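You operate a simulated robot arm through the tools that you are given. There is no shell and no other tool. Be economical: measure what you need, move in short steps, check, and stop when the job is done.

Carry out the task below with a simulated robot arm. There is one attempt and no reset: what you move stays moved.

TASK
Touch up the bare spot on the big wheel with the green paint.
Fine: brush back in its cup, lid back on the pot. A coat counts when it lies all over at full strength: go over it till it gets no stronger.

Only the result counts: the job must be done as asked and must still hold three seconds after the hand-in. Knocking over, shifting, dropping, spilling or breaking anything else fails it. Lids that push on must go on centred and level and be pressed home; caps that screw on are set level and turned clockwise until they are tight.

THE ROBOT
A 7-joint arm with a two-finger parallel gripper, fixed in place. Base frame: the origin is at the foot of the arm, x ahead of it, y to its left, z up; the work surface is at about z = 80. Units: cm, degrees, N and s.
With the tool pointing down near the work surface it reaches from about 24 to 68 cm from the base axis. Its first joint turns from -66.0 to 66.0 degrees. Payload 2.4 kg.
The TCP is the grasp point between the finger pads, 3 cm short of the fingertips. In the tool frame z runs along the fingers and y along their closing line. Largest opening 9.4 cm; finger width 2.8, thickness 1; the body of the gripper, 5 by 9.6 cm, starts 5.5 cm behind the TCP.
Orientation is that of the tool frame in the base frame, as a unit quaternion [x, y, z, w]. With the fingers straight down and closing along the base's y, the tool's x points along the base's -x, its y along +y and its z along -z.

THE INTERFACE
- The arm moves only by the tool servo_tool. Its argument "rows" is a list of rows, each a list of 7 numbers: the opening, from 0 (shut) to 1 (fully open), then the shift along the base's x, y, z in cm, then the turn, a rotation vector about the base's x, y, z in degrees. In form: [[hand, tx, ty, tz, ax, ay, az], ...]. A call has 1 to 8 rows; each row shifts and turns the commanded pose from where the row before left it. A row lasts 0.2 s, in which the tool goes at most 5 cm and 8.6 degrees; a call with a longer step from one row to the next is refused whole, and so is a gripper value outside its range. A pose out of reach is approached as far as the arm can. The call stops where the force on the tool passes 40 N (or 10 N more than at its start, if that is more) or the arm is blocked; 0.2 s more then pass. The fingers move at their own pace (about 15.3 cm/s each) and stop on an object; they squeeze with about 40 N. The grip force told is the motor's: it shows also when the fingers shut on nothing. Time passes only in rows, and 0.2 s behind the last, so rows that do not move let the fingers close. The reply holds the time, the measured pose of the TCP, the force on the tool along the base axes, the opening and the grip force, in the units named above and with some noise, with the torque about the TCP (base axes, N m) and any sound that the robot's microphone picked up, and new pictures: "pictures" is both (left out), scene, wrist or none.
- Cameras (640 x 400 px; columns grow to the right, rows downward): "scene" is fixed at [3.38, 46.7, 145.83]; the picture's right is [-0.81, -0.59, 0.00], its down [-0.27, 0.37, -0.89] and it looks along [0.52, -0.72, -0.46] (base axes); focal length 300 px, centre (320, 200). "wrist" rides on the gripper at [7.6, 1.4, -10.3] in the tool frame; the picture's right is [-0.18, 0.98, 0.00], its down [-0.75, -0.14, -0.64] and it looks along [-0.63, -0.12, 0.77] (tool axes); focal length 243 px, centre (320, 200). There is no depth. A picture from a camera that has moved, and an enlarged one, comes with that camera's place and axes in the base frame and with its lens.
- inspect(camera, box): a new picture of the part [left, top, right, bottom] of that camera's present view, enlarged. No time passes.
- close_job(): hands the job in; it is judged then, once.

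Go step by step. Nothing tells you positions but the pictures and the camera data: compare them with the known pose of the tool, close in by small moves and look again before you grip or let go. The budget is 120 turns and 200 pictures, counting those below and the enlarged ones. Unless the task says otherwise, let go and move clear before handing in.

The tools are called after "Emit:" as name(argument=value, ...) on one line, values as JSON. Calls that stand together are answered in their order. servo_tool: Moves the arm, as the interface text tells. Its arguments: {"type":"object","properties":{"rows":{"type":"array"},"pictures":{"type":"string","enum":["both","scene","wrist","none"]}},"required":["rows"]} The other tools are called the same way: inspect (camera, box) takes an enlarged picture of a part of a camera's view; close_job () hands the job in.

At the start:

```text
time_s: 0.0
position: [43.87, -14.74, 121.79]
orientation: [-0.001, 1.0, 0.0, 0.001]
force: [-0.9, 0.7, 0.3]
torque: [0.03, -0.02, 0.0]
grip_width: 9.4
grip_force: 0.1
```

scene: 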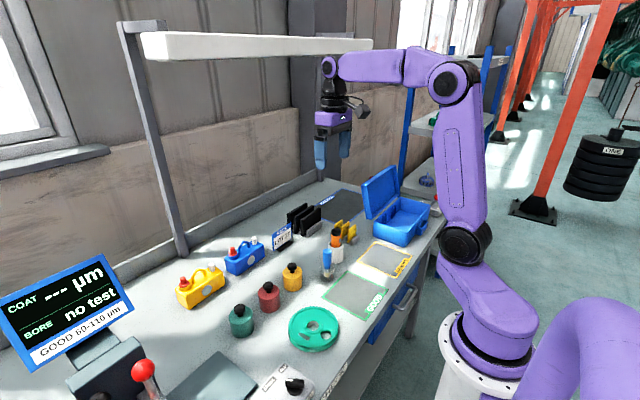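
wrist: 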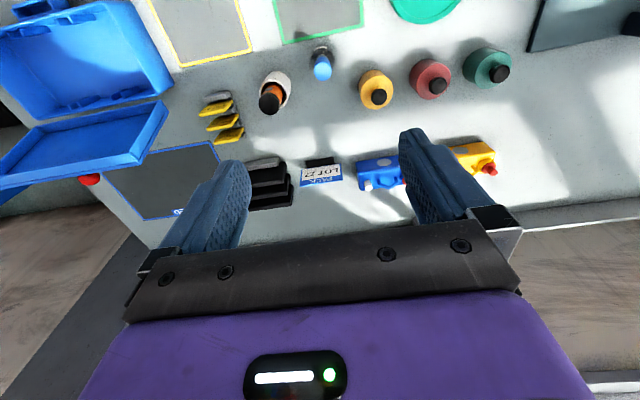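

I see a bench with three paint pots (green, red, yellow), two cups with tools near them, a green wheel, and a coat gauge. I'll enlarge the parts to identify the brush, pots and wheel.

Emit:
inspect(camera="scene", box=[220, 220, 380, 400])

Emit:
inspect(camera="scene", box=[270, 180, 430, 280])

Emit:
inspect(camera="wrist", box=[230, 0, 550, 200])

Emit:
inspect(camera="scene", box=[0, 220, 320, 400])

```text
2.22 times, centred on (300, 310) of scene
camera zoom: at [3.38, 46.7, 145.83], right [-0.81, -0.59, 0.0], down [-0.27, 0.37, -0.89], along [0.52, -0.72, -0.46], focal length 666 px, centre (364, -44)
```

zoom: 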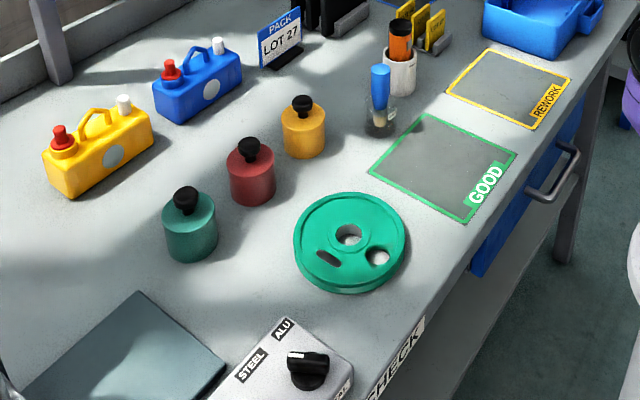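

```text
4.00 times, centred on (350, 230) of scene
camera zoom: at [3.38, 46.7, 145.83], right [-0.81, -0.59, 0.0], down [-0.27, 0.37, -0.89], along [0.52, -0.72, -0.46], focal length 1199 px, centre (200, 80)
```

zoom: 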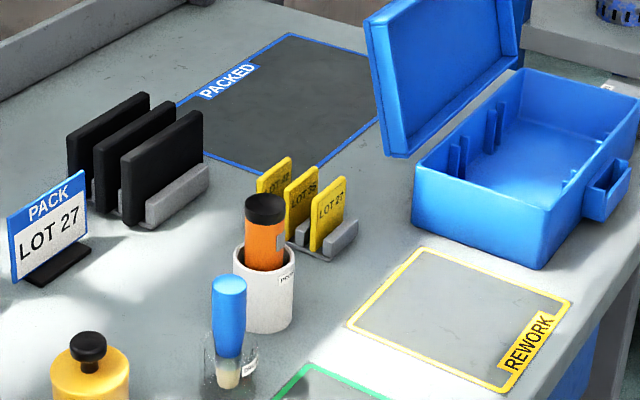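

```text
2.00 times, centred on (390, 100) of wrist
camera zoom: at [36.14, -13.39, 131.92], right [0.18, 0.98, 0.0], down [0.75, -0.14, 0.64], along [0.63, -0.12, -0.77], focal length 485 px, centre (180, 400)
```

zoom: 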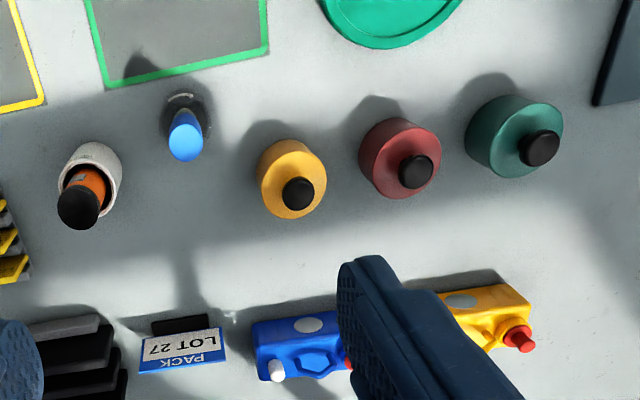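

```text
2.00 times, centred on (160, 310) of scene
camera zoom: at [3.38, 46.7, 145.83], right [-0.81, -0.59, 0.0], down [-0.27, 0.37, -0.89], along [0.52, -0.72, -0.46], focal length 600 px, centre (640, -20)
```

zoom: 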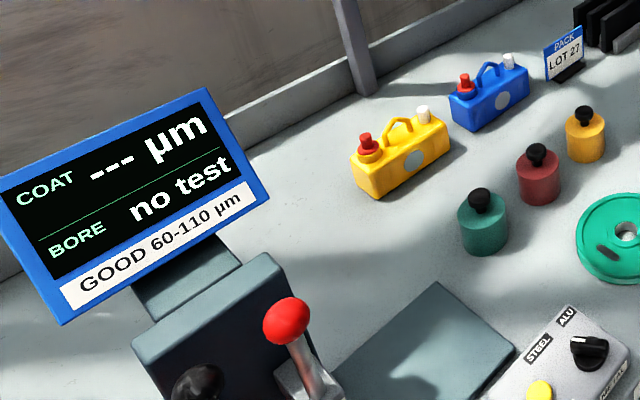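

The brush with the blue handle stands in a glass cup near (45.5,-15), the green pot is near (51.5,14) and the wheel near (36,4.5). I'll move over the wheel to see the bare spot up close.

Emit:
servo_tool(rows=[[1, -2, 2.6, -3.2, 0, 0, 0], [1, -2, 2.6, -3.2, 0, 0, 0], [1, -2, 2.6, -3.2, 0, 0, 0], [1, -2, 2.6, -3.2, 0, 0, 0], [1, -2, 2.6, -3.2, 0, 0, 0], [1, -2, 2.6, -3.2, 0, 0, 0], [1, -2, 2.6, -3.2, 0, 0, 0], [1, -2, 2.6, -3.2, 0, 0, 0]])

```text
time_s: 1.8
position: [27.66, 5.66, 95.97]
orientation: [0.001, 1.0, 0.0, 0.001]
force: [0.3, 0.3, 0.1]
torque: [-0.03, -0.02, 0.01]
grip_width: 9.38
grip_force: 0.1
camera wrist: at [20.13, 7.23, 106.1], right [0.19, 0.98, 0.0], down [0.75, -0.14, 0.64], along [0.63, -0.12, -0.77], focal length 243 px, centre (320, 200)
```

scene: 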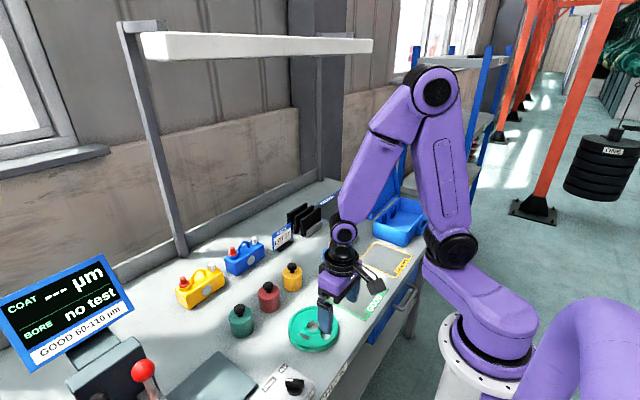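
wrist: 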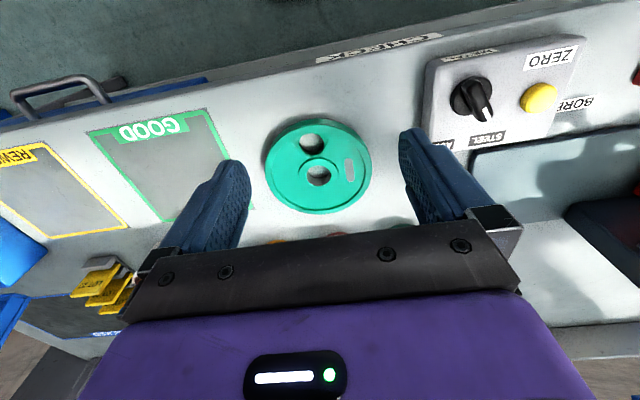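

Emit:
inspect(camera="wrist", box=[250, 110, 390, 220])

Emit:
inspect(camera="scene", box=[270, 290, 360, 360])

```text
3.64 times, centred on (320, 165) of wrist
camera zoom: at [20.13, 7.23, 106.1], right [0.19, 0.98, 0.0], down [0.75, -0.14, 0.64], along [0.63, -0.12, -0.77], focal length 882 px, centre (320, 327)
```

zoom: 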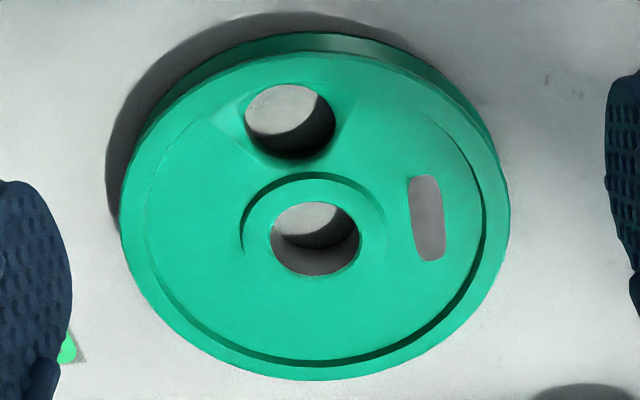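

```text
5.71 times, centred on (315, 325) of scene
camera zoom: at [3.39, 46.68, 145.84], right [-0.81, -0.59, 0.0], down [-0.27, 0.37, -0.89], along [0.52, -0.72, -0.46], focal length 1713 px, centre (349, -514)
```

zoom: 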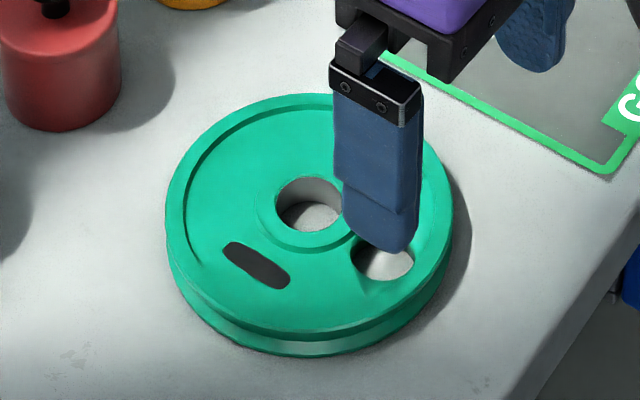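

The bare spot is a grey metallic patch on the wheel's web, about x 35.0–38.3, y 7.2–8.3, z≈81.3. Next I look closely at the green pot and its lid.

Emit:
servo_tool(rows=[[1, 3.9, 2.4, 0, 0, 0, 0], [1, 3.9, 2.4, 0, 0, 0, 0], [1, 3.9, 2.4, 0, 0, 0, 0], [1, 3.9, 2.4, 0, 0, 0, 0]])

Emit:
inspect(camera="wrist", box=[240, 90, 400, 200])

Emit:
inspect(camera="scene", box=[210, 260, 320, 350])

```text
time_s: 2.8
position: [43.45, 15.57, 96.18]
orientation: [0.0, 1.0, 0.0, 0.0]
force: [0.3, 0.6, 0.2]
torque: [0.0, 0.01, 0.01]
grip_width: 9.4
grip_force: 0.1
camera wrist: at [35.83, 16.93, 106.34], right [0.18, 0.98, 0.0], down [0.75, -0.14, 0.64], along [0.63, -0.12, -0.77], focal length 243 px, centre (320, 200)
```

scene: 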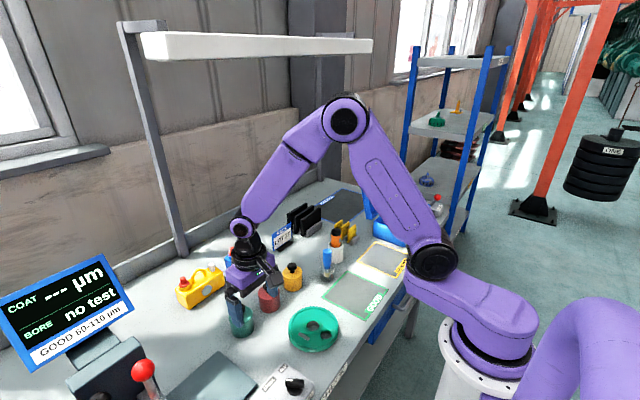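
wrist: 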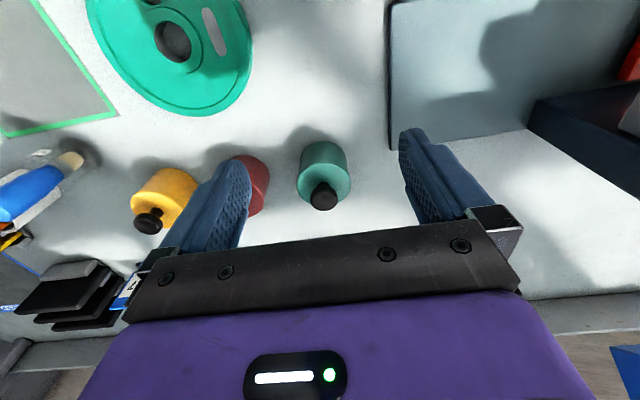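

```text
3.64 times, centred on (320, 145) of wrist
camera zoom: at [35.83, 16.93, 106.34], right [0.18, 0.98, 0.0], down [0.75, -0.14, 0.64], along [0.63, -0.12, -0.77], focal length 882 px, centre (320, 400)
```

zoom: 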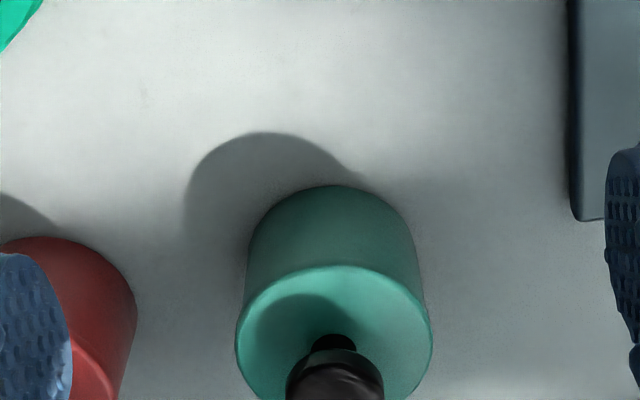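

```text
4.44 times, centred on (265, 305) of scene
camera zoom: at [3.38, 46.69, 145.83], right [-0.81, -0.59, 0.0], down [-0.27, 0.37, -0.89], along [0.52, -0.72, -0.46], focal length 1332 px, centre (564, -267)
```

zoom: 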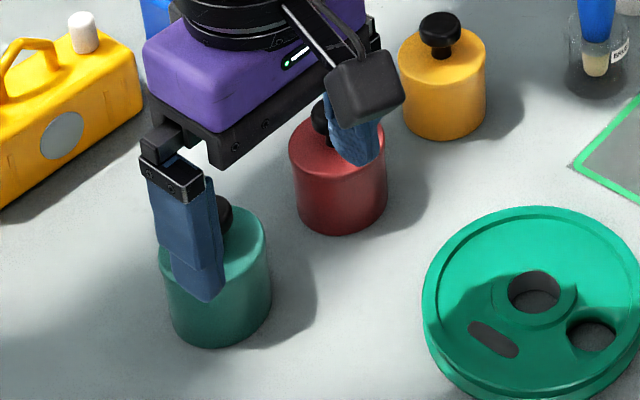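

Emit:
inspect(camera="wrist", box=[280, 130, 370, 220])

Emit:
inspect(camera="scene", box=[300, 225, 360, 290])

Emit:
inspect(camera="scene", box=[220, 255, 310, 345])

```text
4.44 times, centred on (325, 175) of wrist
camera zoom: at [35.83, 16.93, 106.34], right [0.18, 0.98, 0.0], down [0.75, -0.14, 0.64], along [0.63, -0.12, -0.77], focal length 1078 px, centre (298, 311)
```

zoom: 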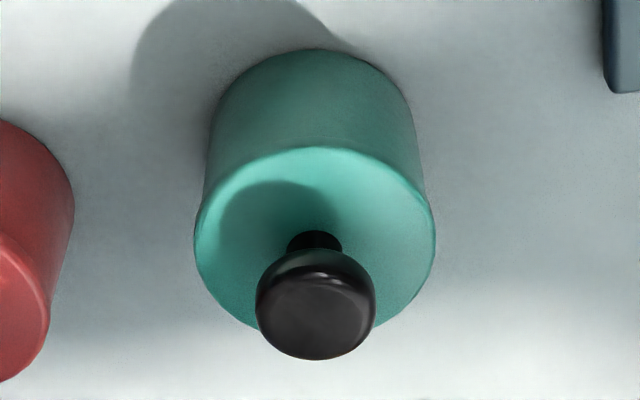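

```text
6.15 times, centred on (330, 258) of scene
camera zoom: at [3.38, 46.69, 145.83], right [-0.81, -0.59, 0.0], down [-0.27, 0.37, -0.89], along [0.52, -0.72, -0.46], focal length 1845 px, centre (258, -154)
```

zoom: 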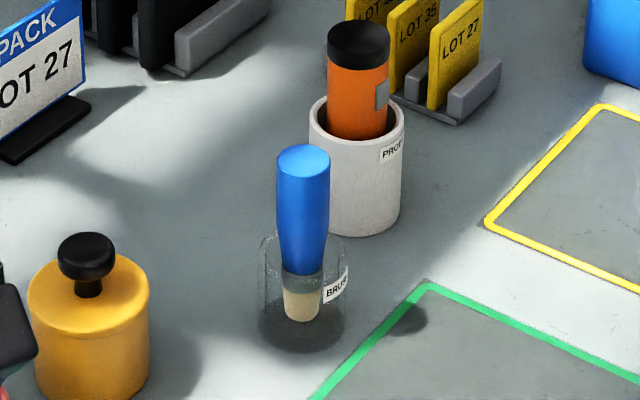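

```text
4.44 times, centred on (265, 300) of scene
camera zoom: at [3.38, 46.69, 145.83], right [-0.81, -0.59, 0.0], down [-0.27, 0.37, -0.89], along [0.52, -0.72, -0.46], focal length 1332 px, centre (564, -244)
```

zoom: 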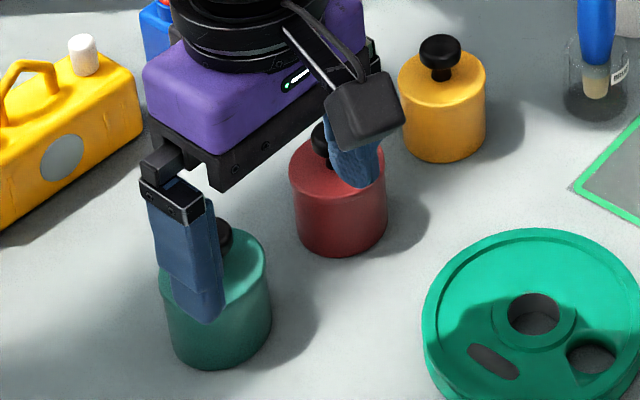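

The green lid is a disc with a black knob: knob at about (51.5, 14.4), its top at z≈87.5, lid top at z≈84.8. I move above it and check the alignment.

Emit:
servo_tool(rows=[[0.6, 4, -0.6, 0, 0, 0, 0], [0.6, 4.05, -0.57, 0, 0, 0, 0], [0.6, 0, 0, -3.2, 0, 0, 0], [0.6, 0, 0, 0, 0, 0, 0]])

Emit:
inspect(camera="wrist", box=[200, 120, 440, 270])

Emit:
inspect(camera="scene", box=[190, 240, 310, 350])

```text
time_s: 3.8
position: [51.42, 14.72, 92.75]
orientation: [0.0, 1.0, 0.0, 0.001]
force: [-0.8, -0.5, -0.2]
torque: [-0.02, 0.03, -0.01]
grip_width: 5.63
grip_force: 0.1
camera wrist: at [43.81, 16.04, 102.86], right [0.18, 0.98, 0.0], down [0.75, -0.14, 0.64], along [0.63, -0.12, -0.77], focal length 243 px, centre (320, 200)
```

scene: 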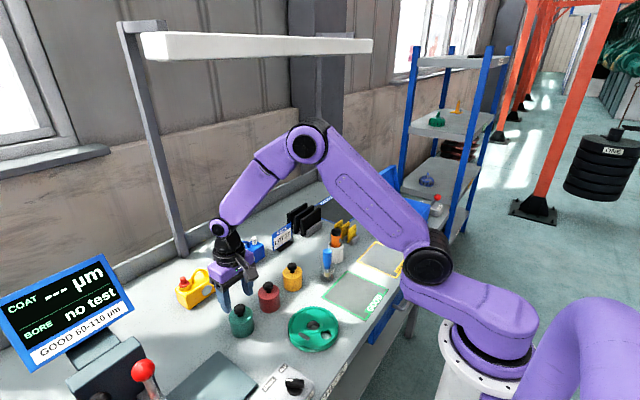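
wrist: 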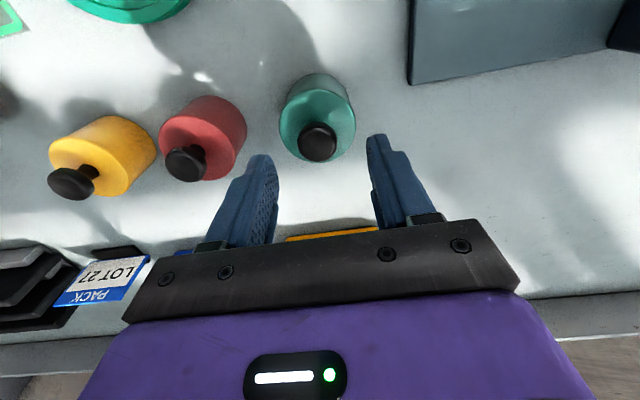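

```text
2.67 times, centred on (320, 195) of wrist
camera zoom: at [43.81, 16.04, 102.86], right [0.18, 0.98, 0.0], down [0.75, -0.14, 0.64], along [0.63, -0.12, -0.77], focal length 647 px, centre (320, 213)
```

zoom: 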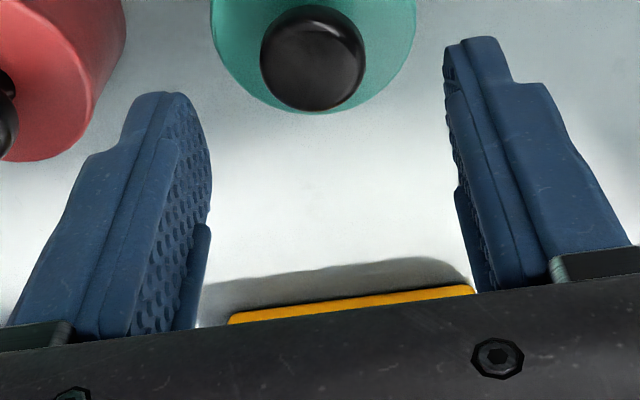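

```text
3.64 times, centred on (250, 295) of scene
camera zoom: at [3.38, 46.7, 145.83], right [-0.81, -0.59, 0.0], down [-0.27, 0.37, -0.89], along [0.52, -0.72, -0.46], focal length 1090 px, centre (574, -146)
```

zoom: 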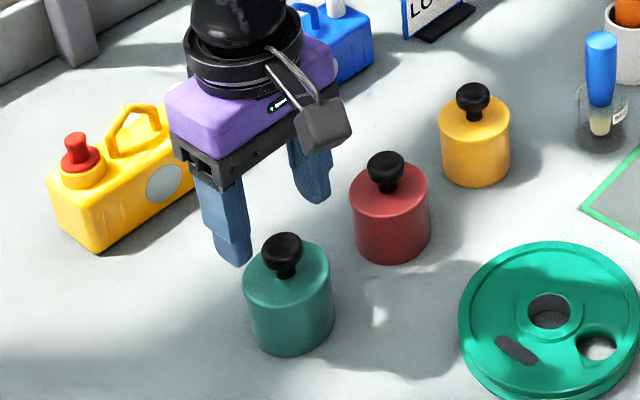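

Knob computed at (51.3, 14.42). I'll nudge and descend partway, then read the pose again.

Emit:
servo_tool(rows=[[0.6, -0.1, -0.2, -2.5, 0, 0, 0], [0.6, 0, 0, -1.5, 0, 0, 0], [0.6, 0, 0, 0, 0, 0, 0]], pictures="wrist")

Emit:
inspect(camera="scene", box=[210, 260, 280, 340])

Emit:
servo_tool(rows=[[0.6, 0, 0, 0, 0, 0, 0]], pictures="none")

```text
time_s: 4.6
position: [51.37, 14.46, 88.86]
orientation: [0.0, 1.0, 0.0, 0.0]
force: [0.0, 1.4, 0.3]
torque: [0.04, 0.01, 0.03]
grip_width: 5.64
grip_force: 0.0
camera wrist: at [43.74, 15.81, 99.05], right [0.18, 0.98, 0.0], down [0.75, -0.14, 0.64], along [0.63, -0.12, -0.77], focal length 243 px, centre (320, 200)
```

wrist: 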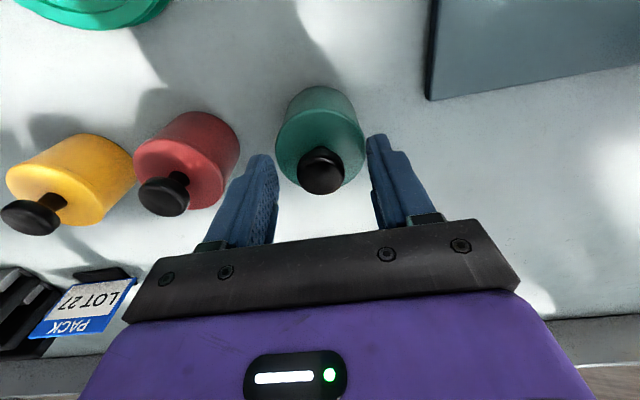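

```text
5.00 times, centred on (245, 300) of scene
camera zoom: at [3.38, 46.7, 145.83], right [-0.81, -0.59, 0.0], down [-0.27, 0.37, -0.89], along [0.52, -0.72, -0.46], focal length 1499 px, centre (695, -300)
```

zoom: 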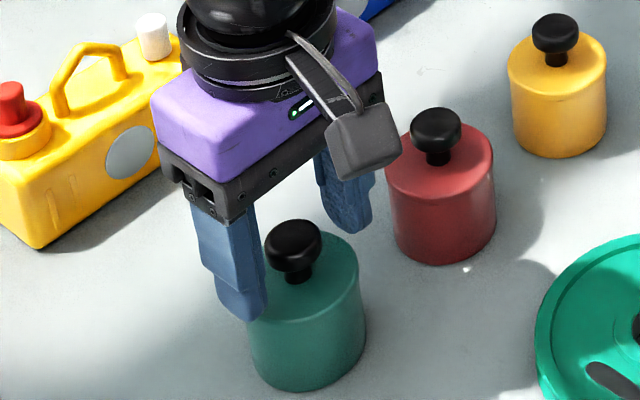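

```text
time_s: 5.0
position: [51.34, 14.53, 88.8]
orientation: [0.0, 1.0, -0.001, 0.001]
force: [-0.2, -0.1, 0.1]
torque: [0.01, -0.03, 0.02]
grip_width: 5.64
grip_force: 0.1
```

Aligned. Descend to 88.1 and close on the knob.

Emit:
servo_tool(rows=[[0.6, 0, -0.1, -0.4, 0, 0, 0], [0.6, 0, 0, -0.3, 0, 0, 0], [0, 0, 0, 0, 0, 0, 0], [0, 0, 0, 0, 0, 0, 0], [0, 0, 0, 0, 0, 0, 0]])

Emit:
inspect(camera="scene", box=[210, 260, 280, 340])

```text
time_s: 6.2
position: [51.3, 14.38, 88.32]
orientation: [0.0, 1.0, 0.0, 0.002]
force: [-1.1, 4.5, 5.7]
torque: [0.09, -0.04, 0.01]
grip_width: 2.56
grip_force: 39.8
camera wrist: at [43.7, 15.72, 98.49], right [0.18, 0.98, 0.0], down [0.75, -0.14, 0.64], along [0.63, -0.12, -0.77], focal length 243 px, centre (320, 200)
```

scene: 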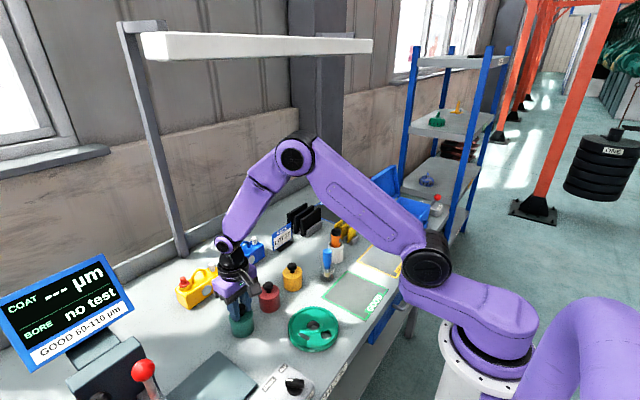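
wrist: 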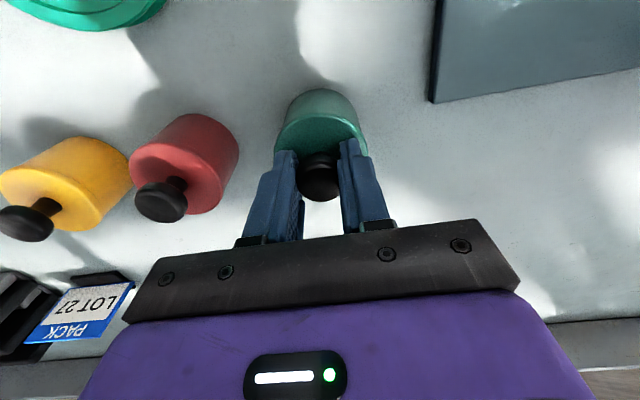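

```text
5.00 times, centred on (245, 300) of scene
camera zoom: at [3.37, 46.71, 145.83], right [-0.81, -0.59, 0.0], down [-0.27, 0.37, -0.89], along [0.52, -0.72, -0.46], focal length 1499 px, centre (695, -300)
```

zoom: 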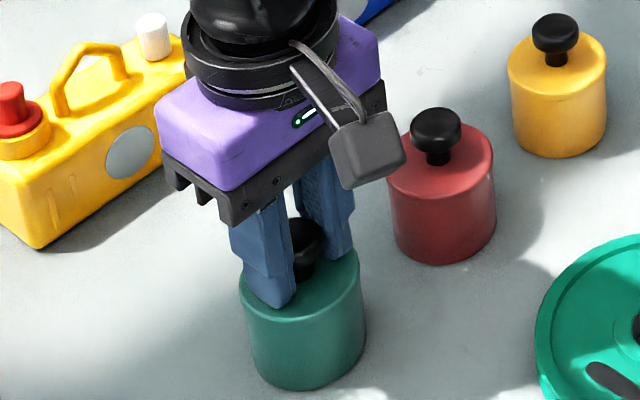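

The knob is gripped (2.56 cm). I pull straight up gently and watch the force.

Emit:
servo_tool(rows=[[0, 0, 0, 0.2, 0, 0, 0], [0, 0, 0, 0.2, 0, 0, 0]], pictures="scene")

Emit:
inspect(camera="scene", box=[210, 260, 280, 340])

```text
time_s: 6.8
position: [51.26, 14.25, 88.62]
orientation: [0.0, 1.0, 0.0, 0.0]
force: [-0.5, 0.2, -0.3]
torque: [0.01, -0.02, -0.02]
grip_width: 2.54
grip_force: 40.5
heard: snap
```

scene: 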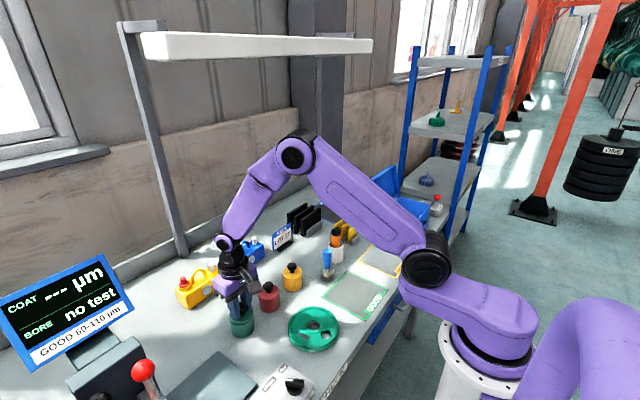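

```text
5.00 times, centred on (245, 300) of scene
camera zoom: at [3.38, 46.69, 145.83], right [-0.81, -0.59, 0.0], down [-0.27, 0.37, -0.89], along [0.52, -0.72, -0.46], focal length 1499 px, centre (695, -300)
```

zoom: 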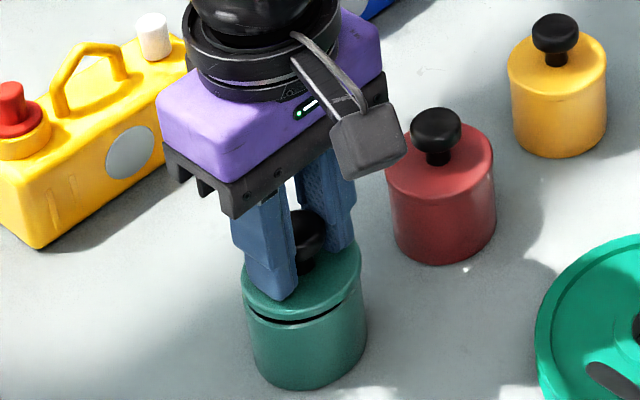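

It snapped off. I lift clear, carry it toward (43, 16.5), and look at it before lowering.

Emit:
servo_tool(rows=[[0, 0, 0, 1, 0, 0, 0], [0, 0, 0, 2, 0, 0, 0], [0, 0, 0, 2, 0, 0, 0], [0, -2.8, 0.7, 0, 0, 0, 0], [0, -2.8, 0.7, 0, 0, 0, 0], [0, -2.7, 0.8, 0, 0, 0, 0], [0, 0, 0, 0, 0, 0, 0]])

Emit:
inspect(camera="scene", box=[200, 255, 310, 355])

```text
time_s: 8.4
position: [43.07, 16.39, 93.79]
orientation: [-0.001, 1.0, 0.0, 0.001]
force: [-0.8, 0.6, -1.0]
torque: [0.01, 0.0, 0.03]
grip_width: 2.54
grip_force: 40.3
camera wrist: at [35.35, 17.82, 104.0], right [0.18, 0.98, 0.0], down [0.75, -0.14, 0.64], along [0.63, -0.12, -0.77], focal length 243 px, centre (320, 200)
```

scene: 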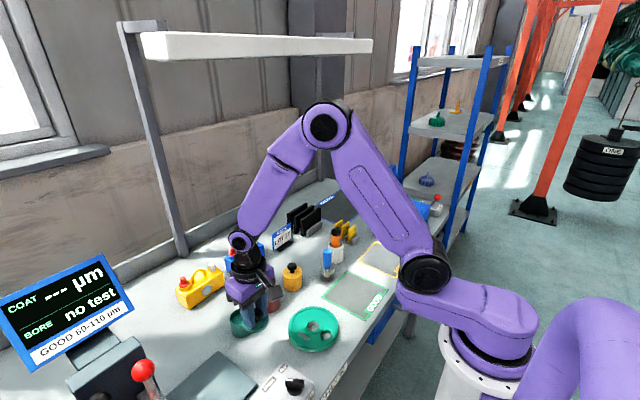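
wrist: 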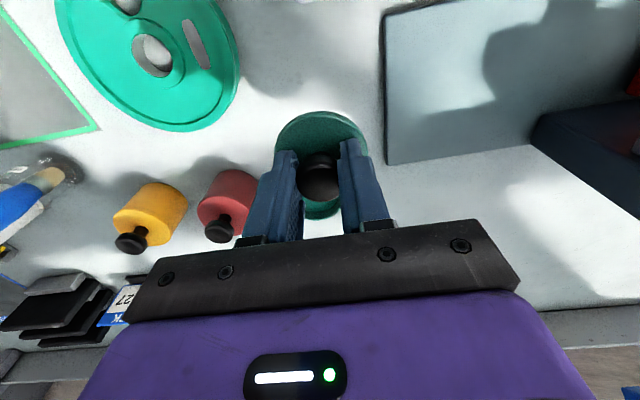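

```text
4.00 times, centred on (255, 305) of scene
camera zoom: at [3.38, 46.7, 145.83], right [-0.81, -0.59, 0.0], down [-0.27, 0.37, -0.89], along [0.52, -0.72, -0.46], focal length 1199 px, centre (580, -220)
```

zoom: 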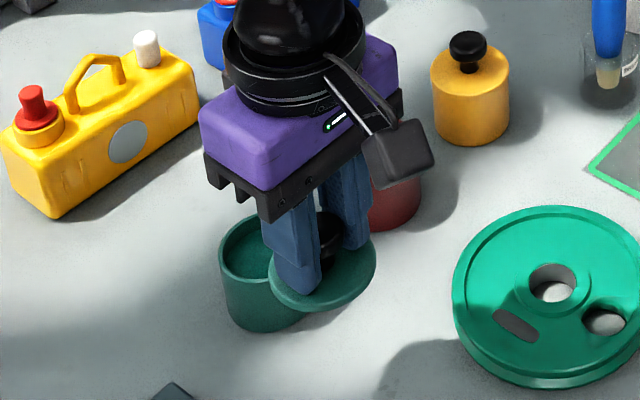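

The lid is held clear of everything. I lower it to the bench, then creep for contact.

Emit:
servo_tool(rows=[[0, 0, 0, -3, 0, 0, 0], [0, 0, 0, -3, 0, 0, 0], [0, 0, 0, -1.8, 0, 0, 0], [0, 0, 0, 0, 0, 0, 0]], pictures="scene")

Emit:
inspect(camera="scene", box=[220, 275, 300, 345])

```text
time_s: 9.4
position: [42.98, 16.53, 85.8]
orientation: [0.0, 1.0, 0.001, 0.001]
force: [0.0, -0.1, -0.7]
torque: [0.05, 0.01, 0.03]
grip_width: 2.57
grip_force: 39.9
```

scene: 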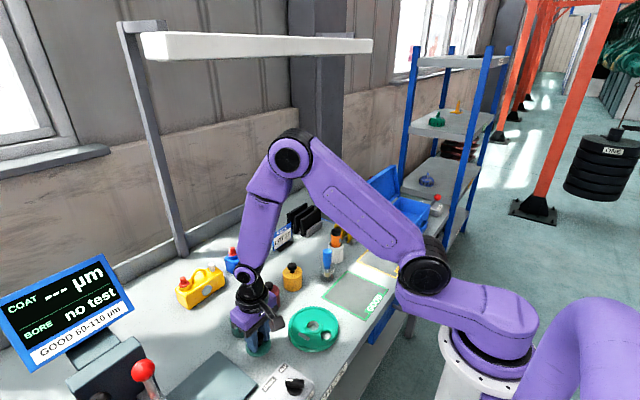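

```text
5.71 times, centred on (260, 310) of scene
camera zoom: at [3.38, 46.7, 145.83], right [-0.81, -0.59, 0.0], down [-0.27, 0.37, -0.89], along [0.52, -0.72, -0.46], focal length 1713 px, centre (663, -429)
```

zoom: 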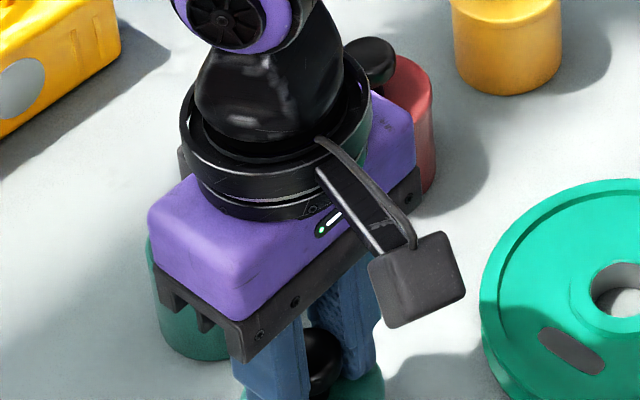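

Emit:
servo_tool(rows=[[0, 0, 0, -0.3, 0, 0, 0], [0, 0, 0, -0.3, 0, 0, 0], [0, 0, 0, -0.3, 0, 0, 0]], pictures="none")

Emit:
servo_tool(rows=[[0, 0, 0, -0.2, 0, 0, 0]], pictures="none")

Emit:
servo_tool(rows=[[0, 0, 0, -0.2, 0, 0, 0]], pictures="scene")

```text
time_s: 10.2
position: [42.99, 16.46, 84.91]
orientation: [0.001, 1.0, 0.0, 0.001]
force: [-0.9, 0.5, -0.4]
torque: [0.03, -0.03, 0.0]
grip_width: 2.55
grip_force: 39.7
```

```text
time_s: 10.6
position: [43.11, 16.46, 84.74]
orientation: [0.0, 1.0, 0.001, 0.001]
force: [-0.5, 0.3, -0.5]
torque: [-0.02, 0.01, 0.05]
grip_width: 2.56
grip_force: 39.8
```

```text
time_s: 11.0
position: [43.11, 16.44, 84.49]
orientation: [0.0, 1.0, 0.0, 0.0]
force: [-0.2, -0.5, -0.3]
torque: [0.02, 0.0, -0.03]
grip_width: 2.56
grip_force: 39.8
```

scene: 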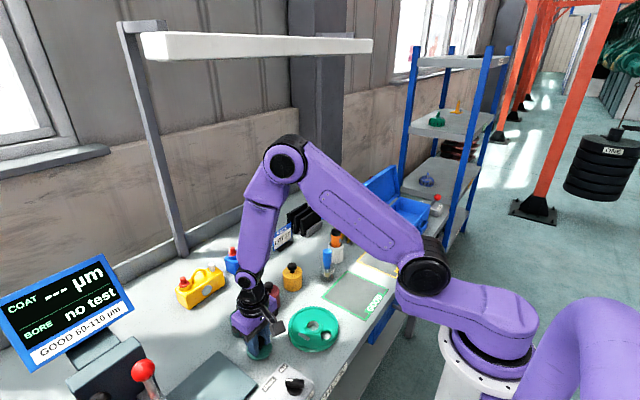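

Emit:
servo_tool(rows=[[0, 0, 0, -0.2, 0, 0, 0]], pictures="none")

Emit:
servo_tool(rows=[[0, 0, 0, -0.15, 0, 0, 0]], pictures="none")

Emit:
servo_tool(rows=[[0, 0, 0, -0.15, 0, 0, 0]], pictures="none")

```text
time_s: 11.4
position: [43.13, 16.51, 84.41]
orientation: [0.0, 1.0, 0.0, 0.001]
force: [-0.3, 1.1, 0.2]
torque: [0.0, 0.0, 0.0]
grip_width: 2.59
grip_force: 39.9
```

```text
time_s: 11.8
position: [43.0, 16.37, 84.1]
orientation: [0.0, 1.0, 0.0, 0.002]
force: [0.1, -0.3, 0.4]
torque: [-0.01, 0.0, 0.03]
grip_width: 2.55
grip_force: 40.3
```

```text
time_s: 12.2
position: [43.13, 16.48, 83.95]
orientation: [0.0, 1.0, 0.0, 0.0]
force: [0.3, -0.7, -1.3]
torque: [-0.03, 0.03, 0.02]
grip_width: 2.56
grip_force: 40.2
```

Emit:
servo_tool(rows=[[0, 0, 0, -0.15, 0, 0, 0]], pictures="none")

Emit:
servo_tool(rows=[[0, 0, 0, -0.1, 0, 0, 0]], pictures="wrist")

Emit:
inspect(camera="scene", box=[220, 300, 300, 370])

```text
time_s: 12.6
position: [43.19, 16.39, 83.91]
orientation: [0.0, 1.0, -0.001, 0.001]
force: [-0.1, -0.3, -0.2]
torque: [-0.01, 0.01, -0.01]
grip_width: 2.54
grip_force: 40.1
```

```text
time_s: 13.0
position: [42.91, 16.48, 83.86]
orientation: [0.0, 1.0, 0.0, 0.001]
force: [-0.7, -0.6, -0.8]
torque: [0.0, 0.01, 0.0]
grip_width: 2.56
grip_force: 40.4
camera wrist: at [35.38, 17.8, 94.03], right [0.18, 0.98, 0.0], down [0.75, -0.14, 0.64], along [0.63, -0.12, -0.77], focal length 243 px, centre (320, 200)
```

wrist: 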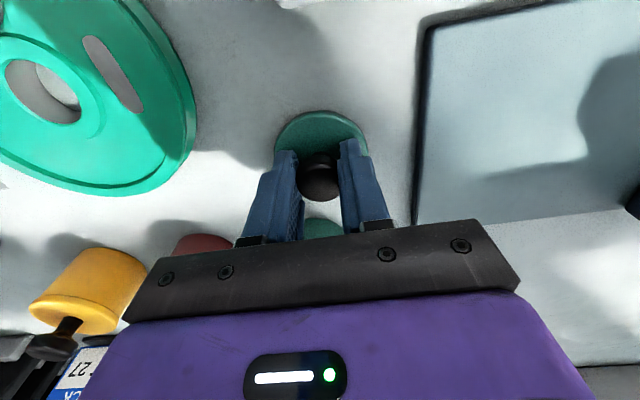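

```text
5.71 times, centred on (260, 335) of scene
camera zoom: at [3.38, 46.7, 145.83], right [-0.81, -0.59, 0.0], down [-0.27, 0.37, -0.89], along [0.52, -0.72, -0.46], focal length 1713 px, centre (663, -571)
```

zoom: 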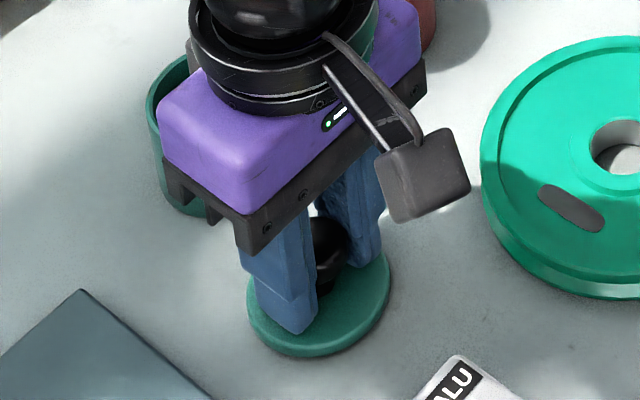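

Emit:
servo_tool(rows=[[0, 0, 0, -0.12, 0, 0, 0]], pictures="none")

Emit:
servo_tool(rows=[[0, 0, 0, -0.12, 0, 0, 0]], pictures="none")

Emit:
servo_tool(rows=[[0, 0, 0, -0.1, 0, 0, 0]], pictures="none")

```text
time_s: 13.4
position: [43.05, 16.43, 83.8]
orientation: [0.001, 1.0, 0.0, 0.001]
force: [-0.3, 0.2, -1.3]
torque: [0.01, -0.02, 0.0]
grip_width: 2.57
grip_force: 40.3
```

```text
time_s: 13.8
position: [42.99, 16.41, 83.56]
orientation: [0.0, 1.0, 0.001, 0.002]
force: [-1.4, -0.3, 21.2]
torque: [-0.32, 0.07, -0.01]
grip_width: 2.56
grip_force: 40.5
```

```text
time_s: 14.2
position: [42.9, 16.46, 83.58]
orientation: [-0.001, 1.0, 0.001, 0.003]
force: [-3.0, -2.1, 40.6]
torque: [-0.13, 0.08, 0.01]
grip_width: 2.55
grip_force: 40.7
```

The lid is on the bench. I ease off and release, then rise.

Emit:
servo_tool(rows=[[0, 0, 0, 0.15, 0, 0, 0], [0.6, 0, 0, 0, 0, 0, 0], [0.6, 0, 0, 0, 0, 0, 0], [0.6, 0, 0, 0.5, 0, 0, 0], [0.6, 0, 0, 2.5, 0, 0, 0], [0.6, 0, 0, 4, 0, 0, 0], [0.6, 0, 0, 4, 0, 0, 0]])

Emit:
inspect(camera="scene", box=[220, 280, 320, 360])

Emit:
inspect(camera="wrist", box=[240, 80, 400, 200])

```text
time_s: 15.8
position: [43.15, 16.43, 95.01]
orientation: [0.0, 1.0, 0.0, 0.0]
force: [0.3, -0.5, -0.2]
torque: [0.0, 0.01, -0.03]
grip_width: 5.63
grip_force: 0.1
camera wrist: at [35.49, 17.73, 105.22], right [0.18, 0.98, 0.0], down [0.75, -0.14, 0.64], along [0.63, -0.12, -0.77], focal length 243 px, centre (320, 200)
```

scene: 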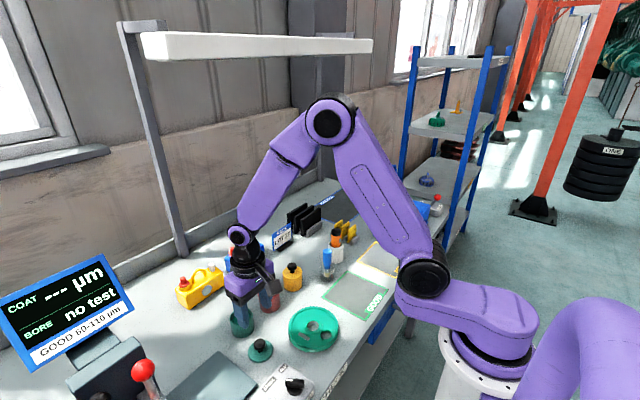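
wrist: 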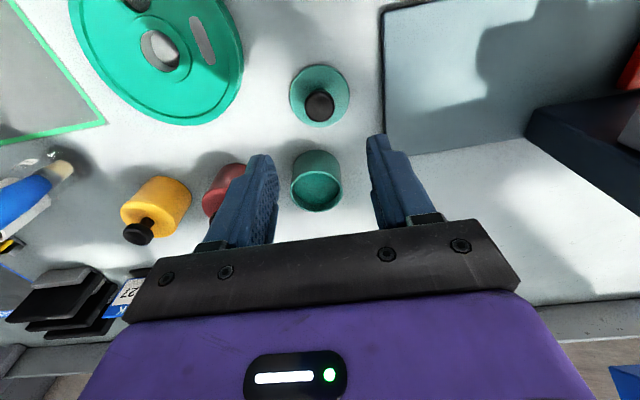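

```text
5.00 times, centred on (270, 320) of scene
camera zoom: at [3.38, 46.69, 145.83], right [-0.81, -0.59, 0.0], down [-0.27, 0.37, -0.89], along [0.52, -0.72, -0.46], focal length 1499 px, centre (570, -400)
```

zoom: 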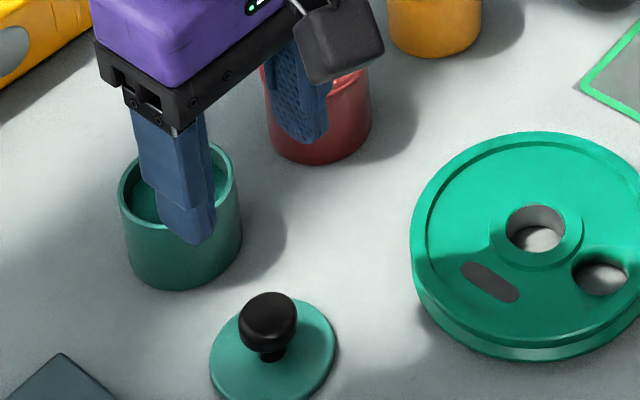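

```text
3.33 times, centred on (320, 140) of wrist
camera zoom: at [35.49, 17.73, 105.22], right [0.18, 0.98, 0.0], down [0.75, -0.14, 0.64], along [0.63, -0.12, -0.77], focal length 809 px, centre (320, 400)
```

zoom: 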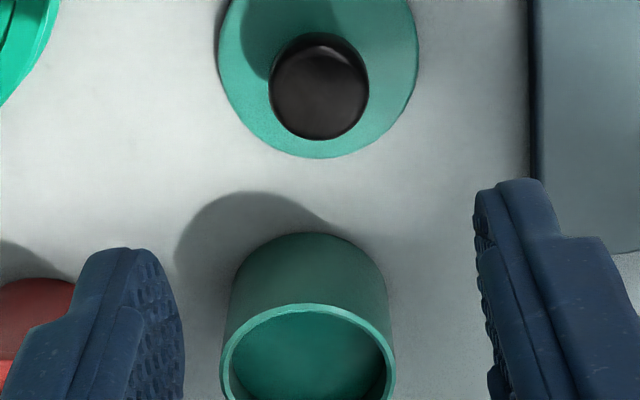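

The pot is open and full of green paint. Next I go to look at the brush.

Emit:
servo_tool(rows=[[0.6, -0.88, -4.26, 0.2, 0, 0, 0], [0.6, -0.88, -4.26, 0, 0, 0, 0], [0.6, -0.88, -4.26, 0, 0, 0, 0], [0.6, -0.88, -4.26, 0, 0, 0, 0], [0.6, -0.88, -4.26, 0, 0, 0, 0], [0.6, -0.88, -4.26, 0, 0, 0, 0], [0.6, -0.88, -4.26, 0, 0, 0, 0], [0.6, 0, 0, 0, 0, 0, 0]])

Emit:
inspect(camera="wrist", box=[250, 100, 410, 220])

Emit:
inspect(camera="scene", box=[300, 225, 370, 295])

```text
time_s: 17.6
position: [36.76, -13.32, 94.89]
orientation: [0.0, 1.0, 0.0, 0.0]
force: [0.1, 0.6, -0.4]
torque: [0.0, -0.01, -0.02]
grip_width: 5.63
grip_force: 0.1
camera wrist: at [29.1, -11.92, 105.02], right [0.18, 0.98, 0.0], down [0.75, -0.14, 0.64], along [0.63, -0.12, -0.77], focal length 243 px, centre (320, 200)
```

scene: 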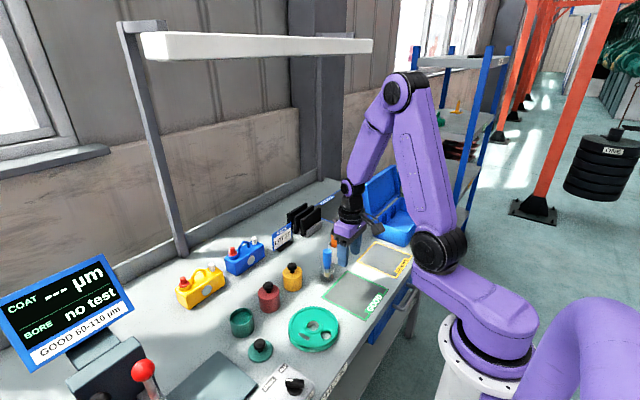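
wrist: 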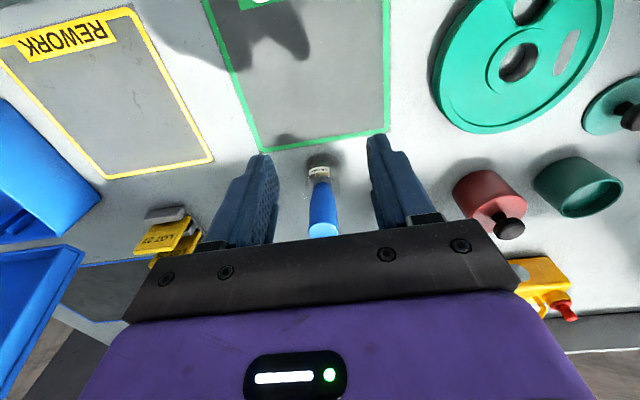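

```text
3.33 times, centred on (330, 160) of wrist
camera zoom: at [29.1, -11.92, 105.02], right [0.18, 0.98, 0.0], down [0.75, -0.14, 0.64], along [0.63, -0.12, -0.77], focal length 809 px, centre (287, 333)
```

zoom: 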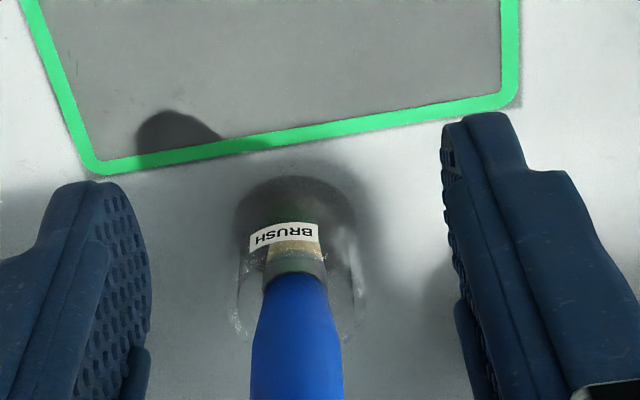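

```text
5.71 times, centred on (335, 260) of scene
camera zoom: at [3.38, 46.69, 145.83], right [-0.81, -0.59, 0.0], down [-0.27, 0.37, -0.89], along [0.52, -0.72, -0.46], focal length 1713 px, centre (234, -143)
```

zoom: 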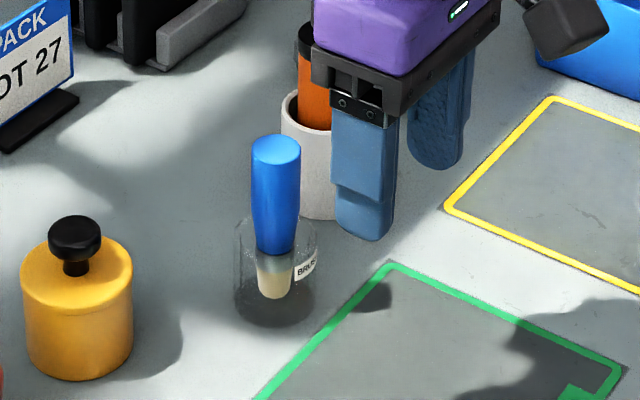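

The brush stands upright with its handle top at about (45.05,-14.75,89.9) and the cup rim near z≈84.5. I move above it and check.

Emit:
servo_tool(rows=[[0.6, 4, -0.7, 0, 0, 0, 0], [0.6, 4.2, -0.7, 0, 0, 0, 0], [0.6, 0, 0, -1, 0, 0, 0], [0.6, 0, 0, 0, 0, 0, 0]])

Emit:
inspect(camera="wrist", box=[200, 100, 440, 250])

Emit:
inspect(camera="scene", box=[290, 215, 370, 295])

```text
time_s: 18.6
position: [44.94, -14.76, 93.89]
orientation: [0.0, 1.0, 0.0, 0.001]
force: [0.3, 0.4, 0.2]
torque: [0.0, 0.01, 0.01]
grip_width: 5.66
grip_force: 0.0
camera wrist: at [37.25, -13.41, 104.11], right [0.18, 0.98, 0.0], down [0.75, -0.14, 0.64], along [0.63, -0.12, -0.77], focal length 243 px, centre (320, 200)
```

scene: 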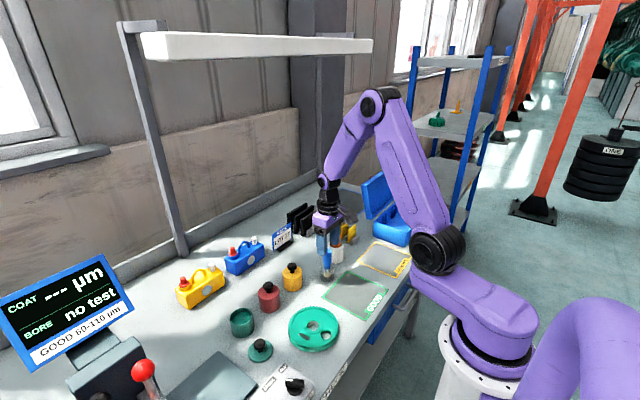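
wrist: 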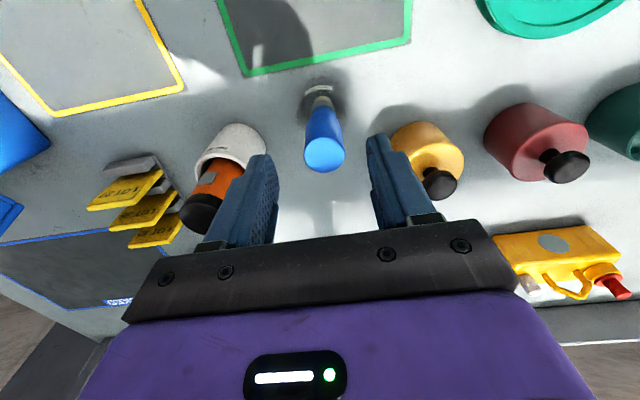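

```text
2.67 times, centred on (320, 175) of wrist
camera zoom: at [37.25, -13.41, 104.11], right [0.18, 0.98, 0.0], down [0.75, -0.14, 0.64], along [0.63, -0.12, -0.77], focal length 647 px, centre (320, 267)
```

zoom: 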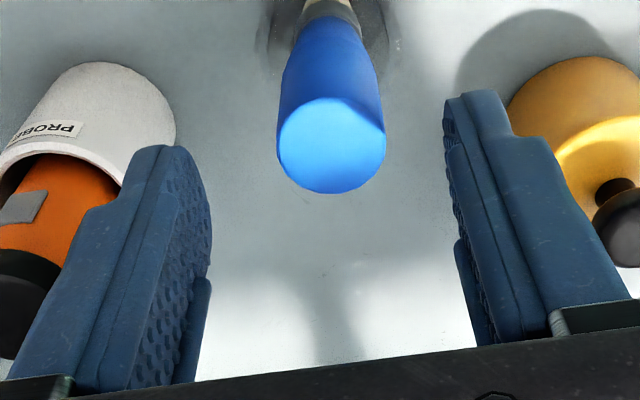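

```text
5.00 times, centred on (330, 255) of scene
camera zoom: at [3.38, 46.7, 145.83], right [-0.81, -0.59, 0.0], down [-0.27, 0.37, -0.89], along [0.52, -0.72, -0.46], focal length 1499 px, centre (270, -75)
```

zoom: 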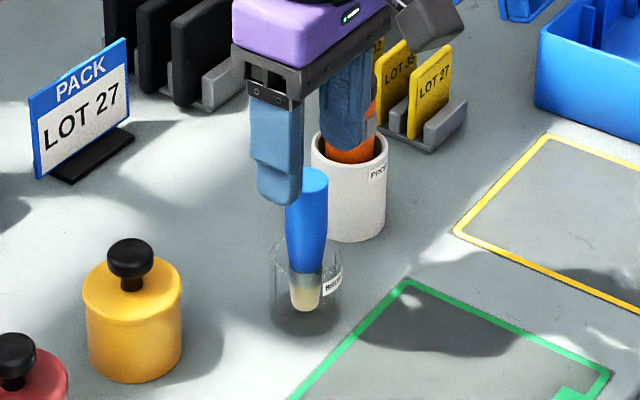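

Handle centre reads (45.15,-14.62). I nudge, descend to z≈88.2 and close.

Emit:
servo_tool(rows=[[0.6, 0.2, 0.1, -1.9, 0, 0, 0], [0.6, 0, 0, -1.9, 0, 0, 0], [0.6, 0, 0, -1.9, 0, 0, 0], [0.6, 0, 0, 0, 0, 0, 0]])

Emit:
inspect(camera="scene", box=[290, 215, 370, 295])

```text
time_s: 19.6
position: [45.22, -14.83, 88.11]
orientation: [0.0, 1.0, -0.001, 0.001]
force: [0.3, 0.2, -0.1]
torque: [-0.03, -0.02, 0.02]
grip_width: 5.63
grip_force: 0.1
camera wrist: at [37.57, -13.46, 98.38], right [0.18, 0.98, 0.0], down [0.75, -0.14, 0.64], along [0.63, -0.12, -0.77], focal length 243 px, centre (320, 200)
```

scene: 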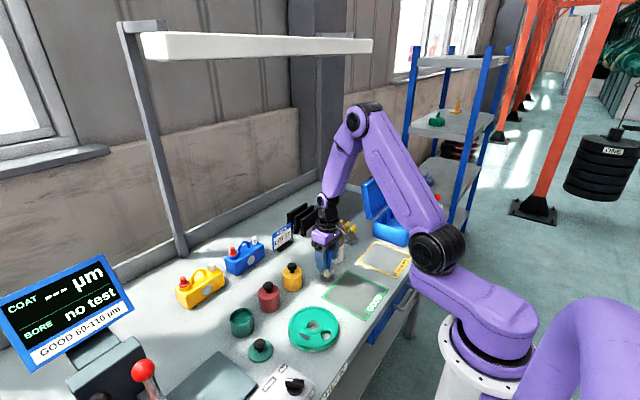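
wrist: 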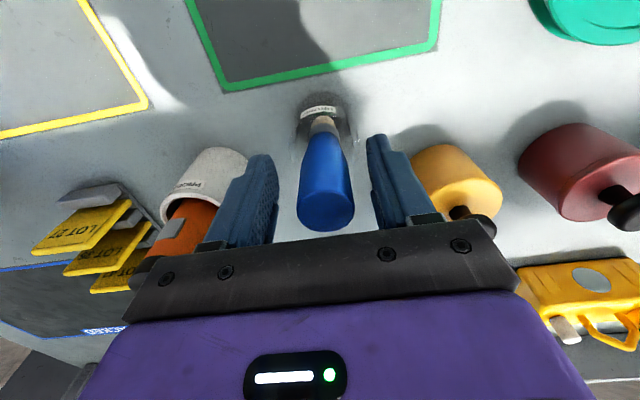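

```text
5.00 times, centred on (330, 255) of scene
camera zoom: at [3.38, 46.7, 145.83], right [-0.81, -0.59, 0.0], down [-0.27, 0.37, -0.89], along [0.52, -0.72, -0.46], focal length 1499 px, centre (270, -75)
```

zoom: 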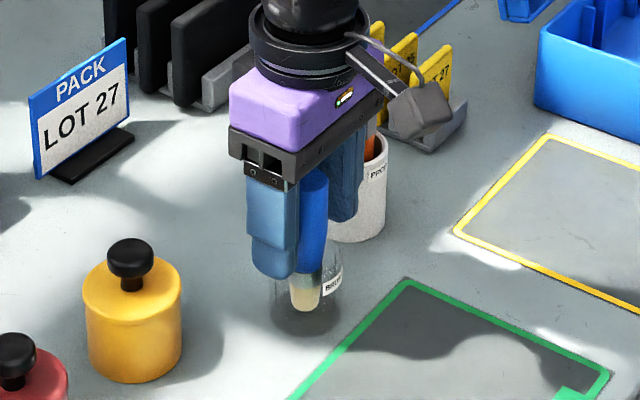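

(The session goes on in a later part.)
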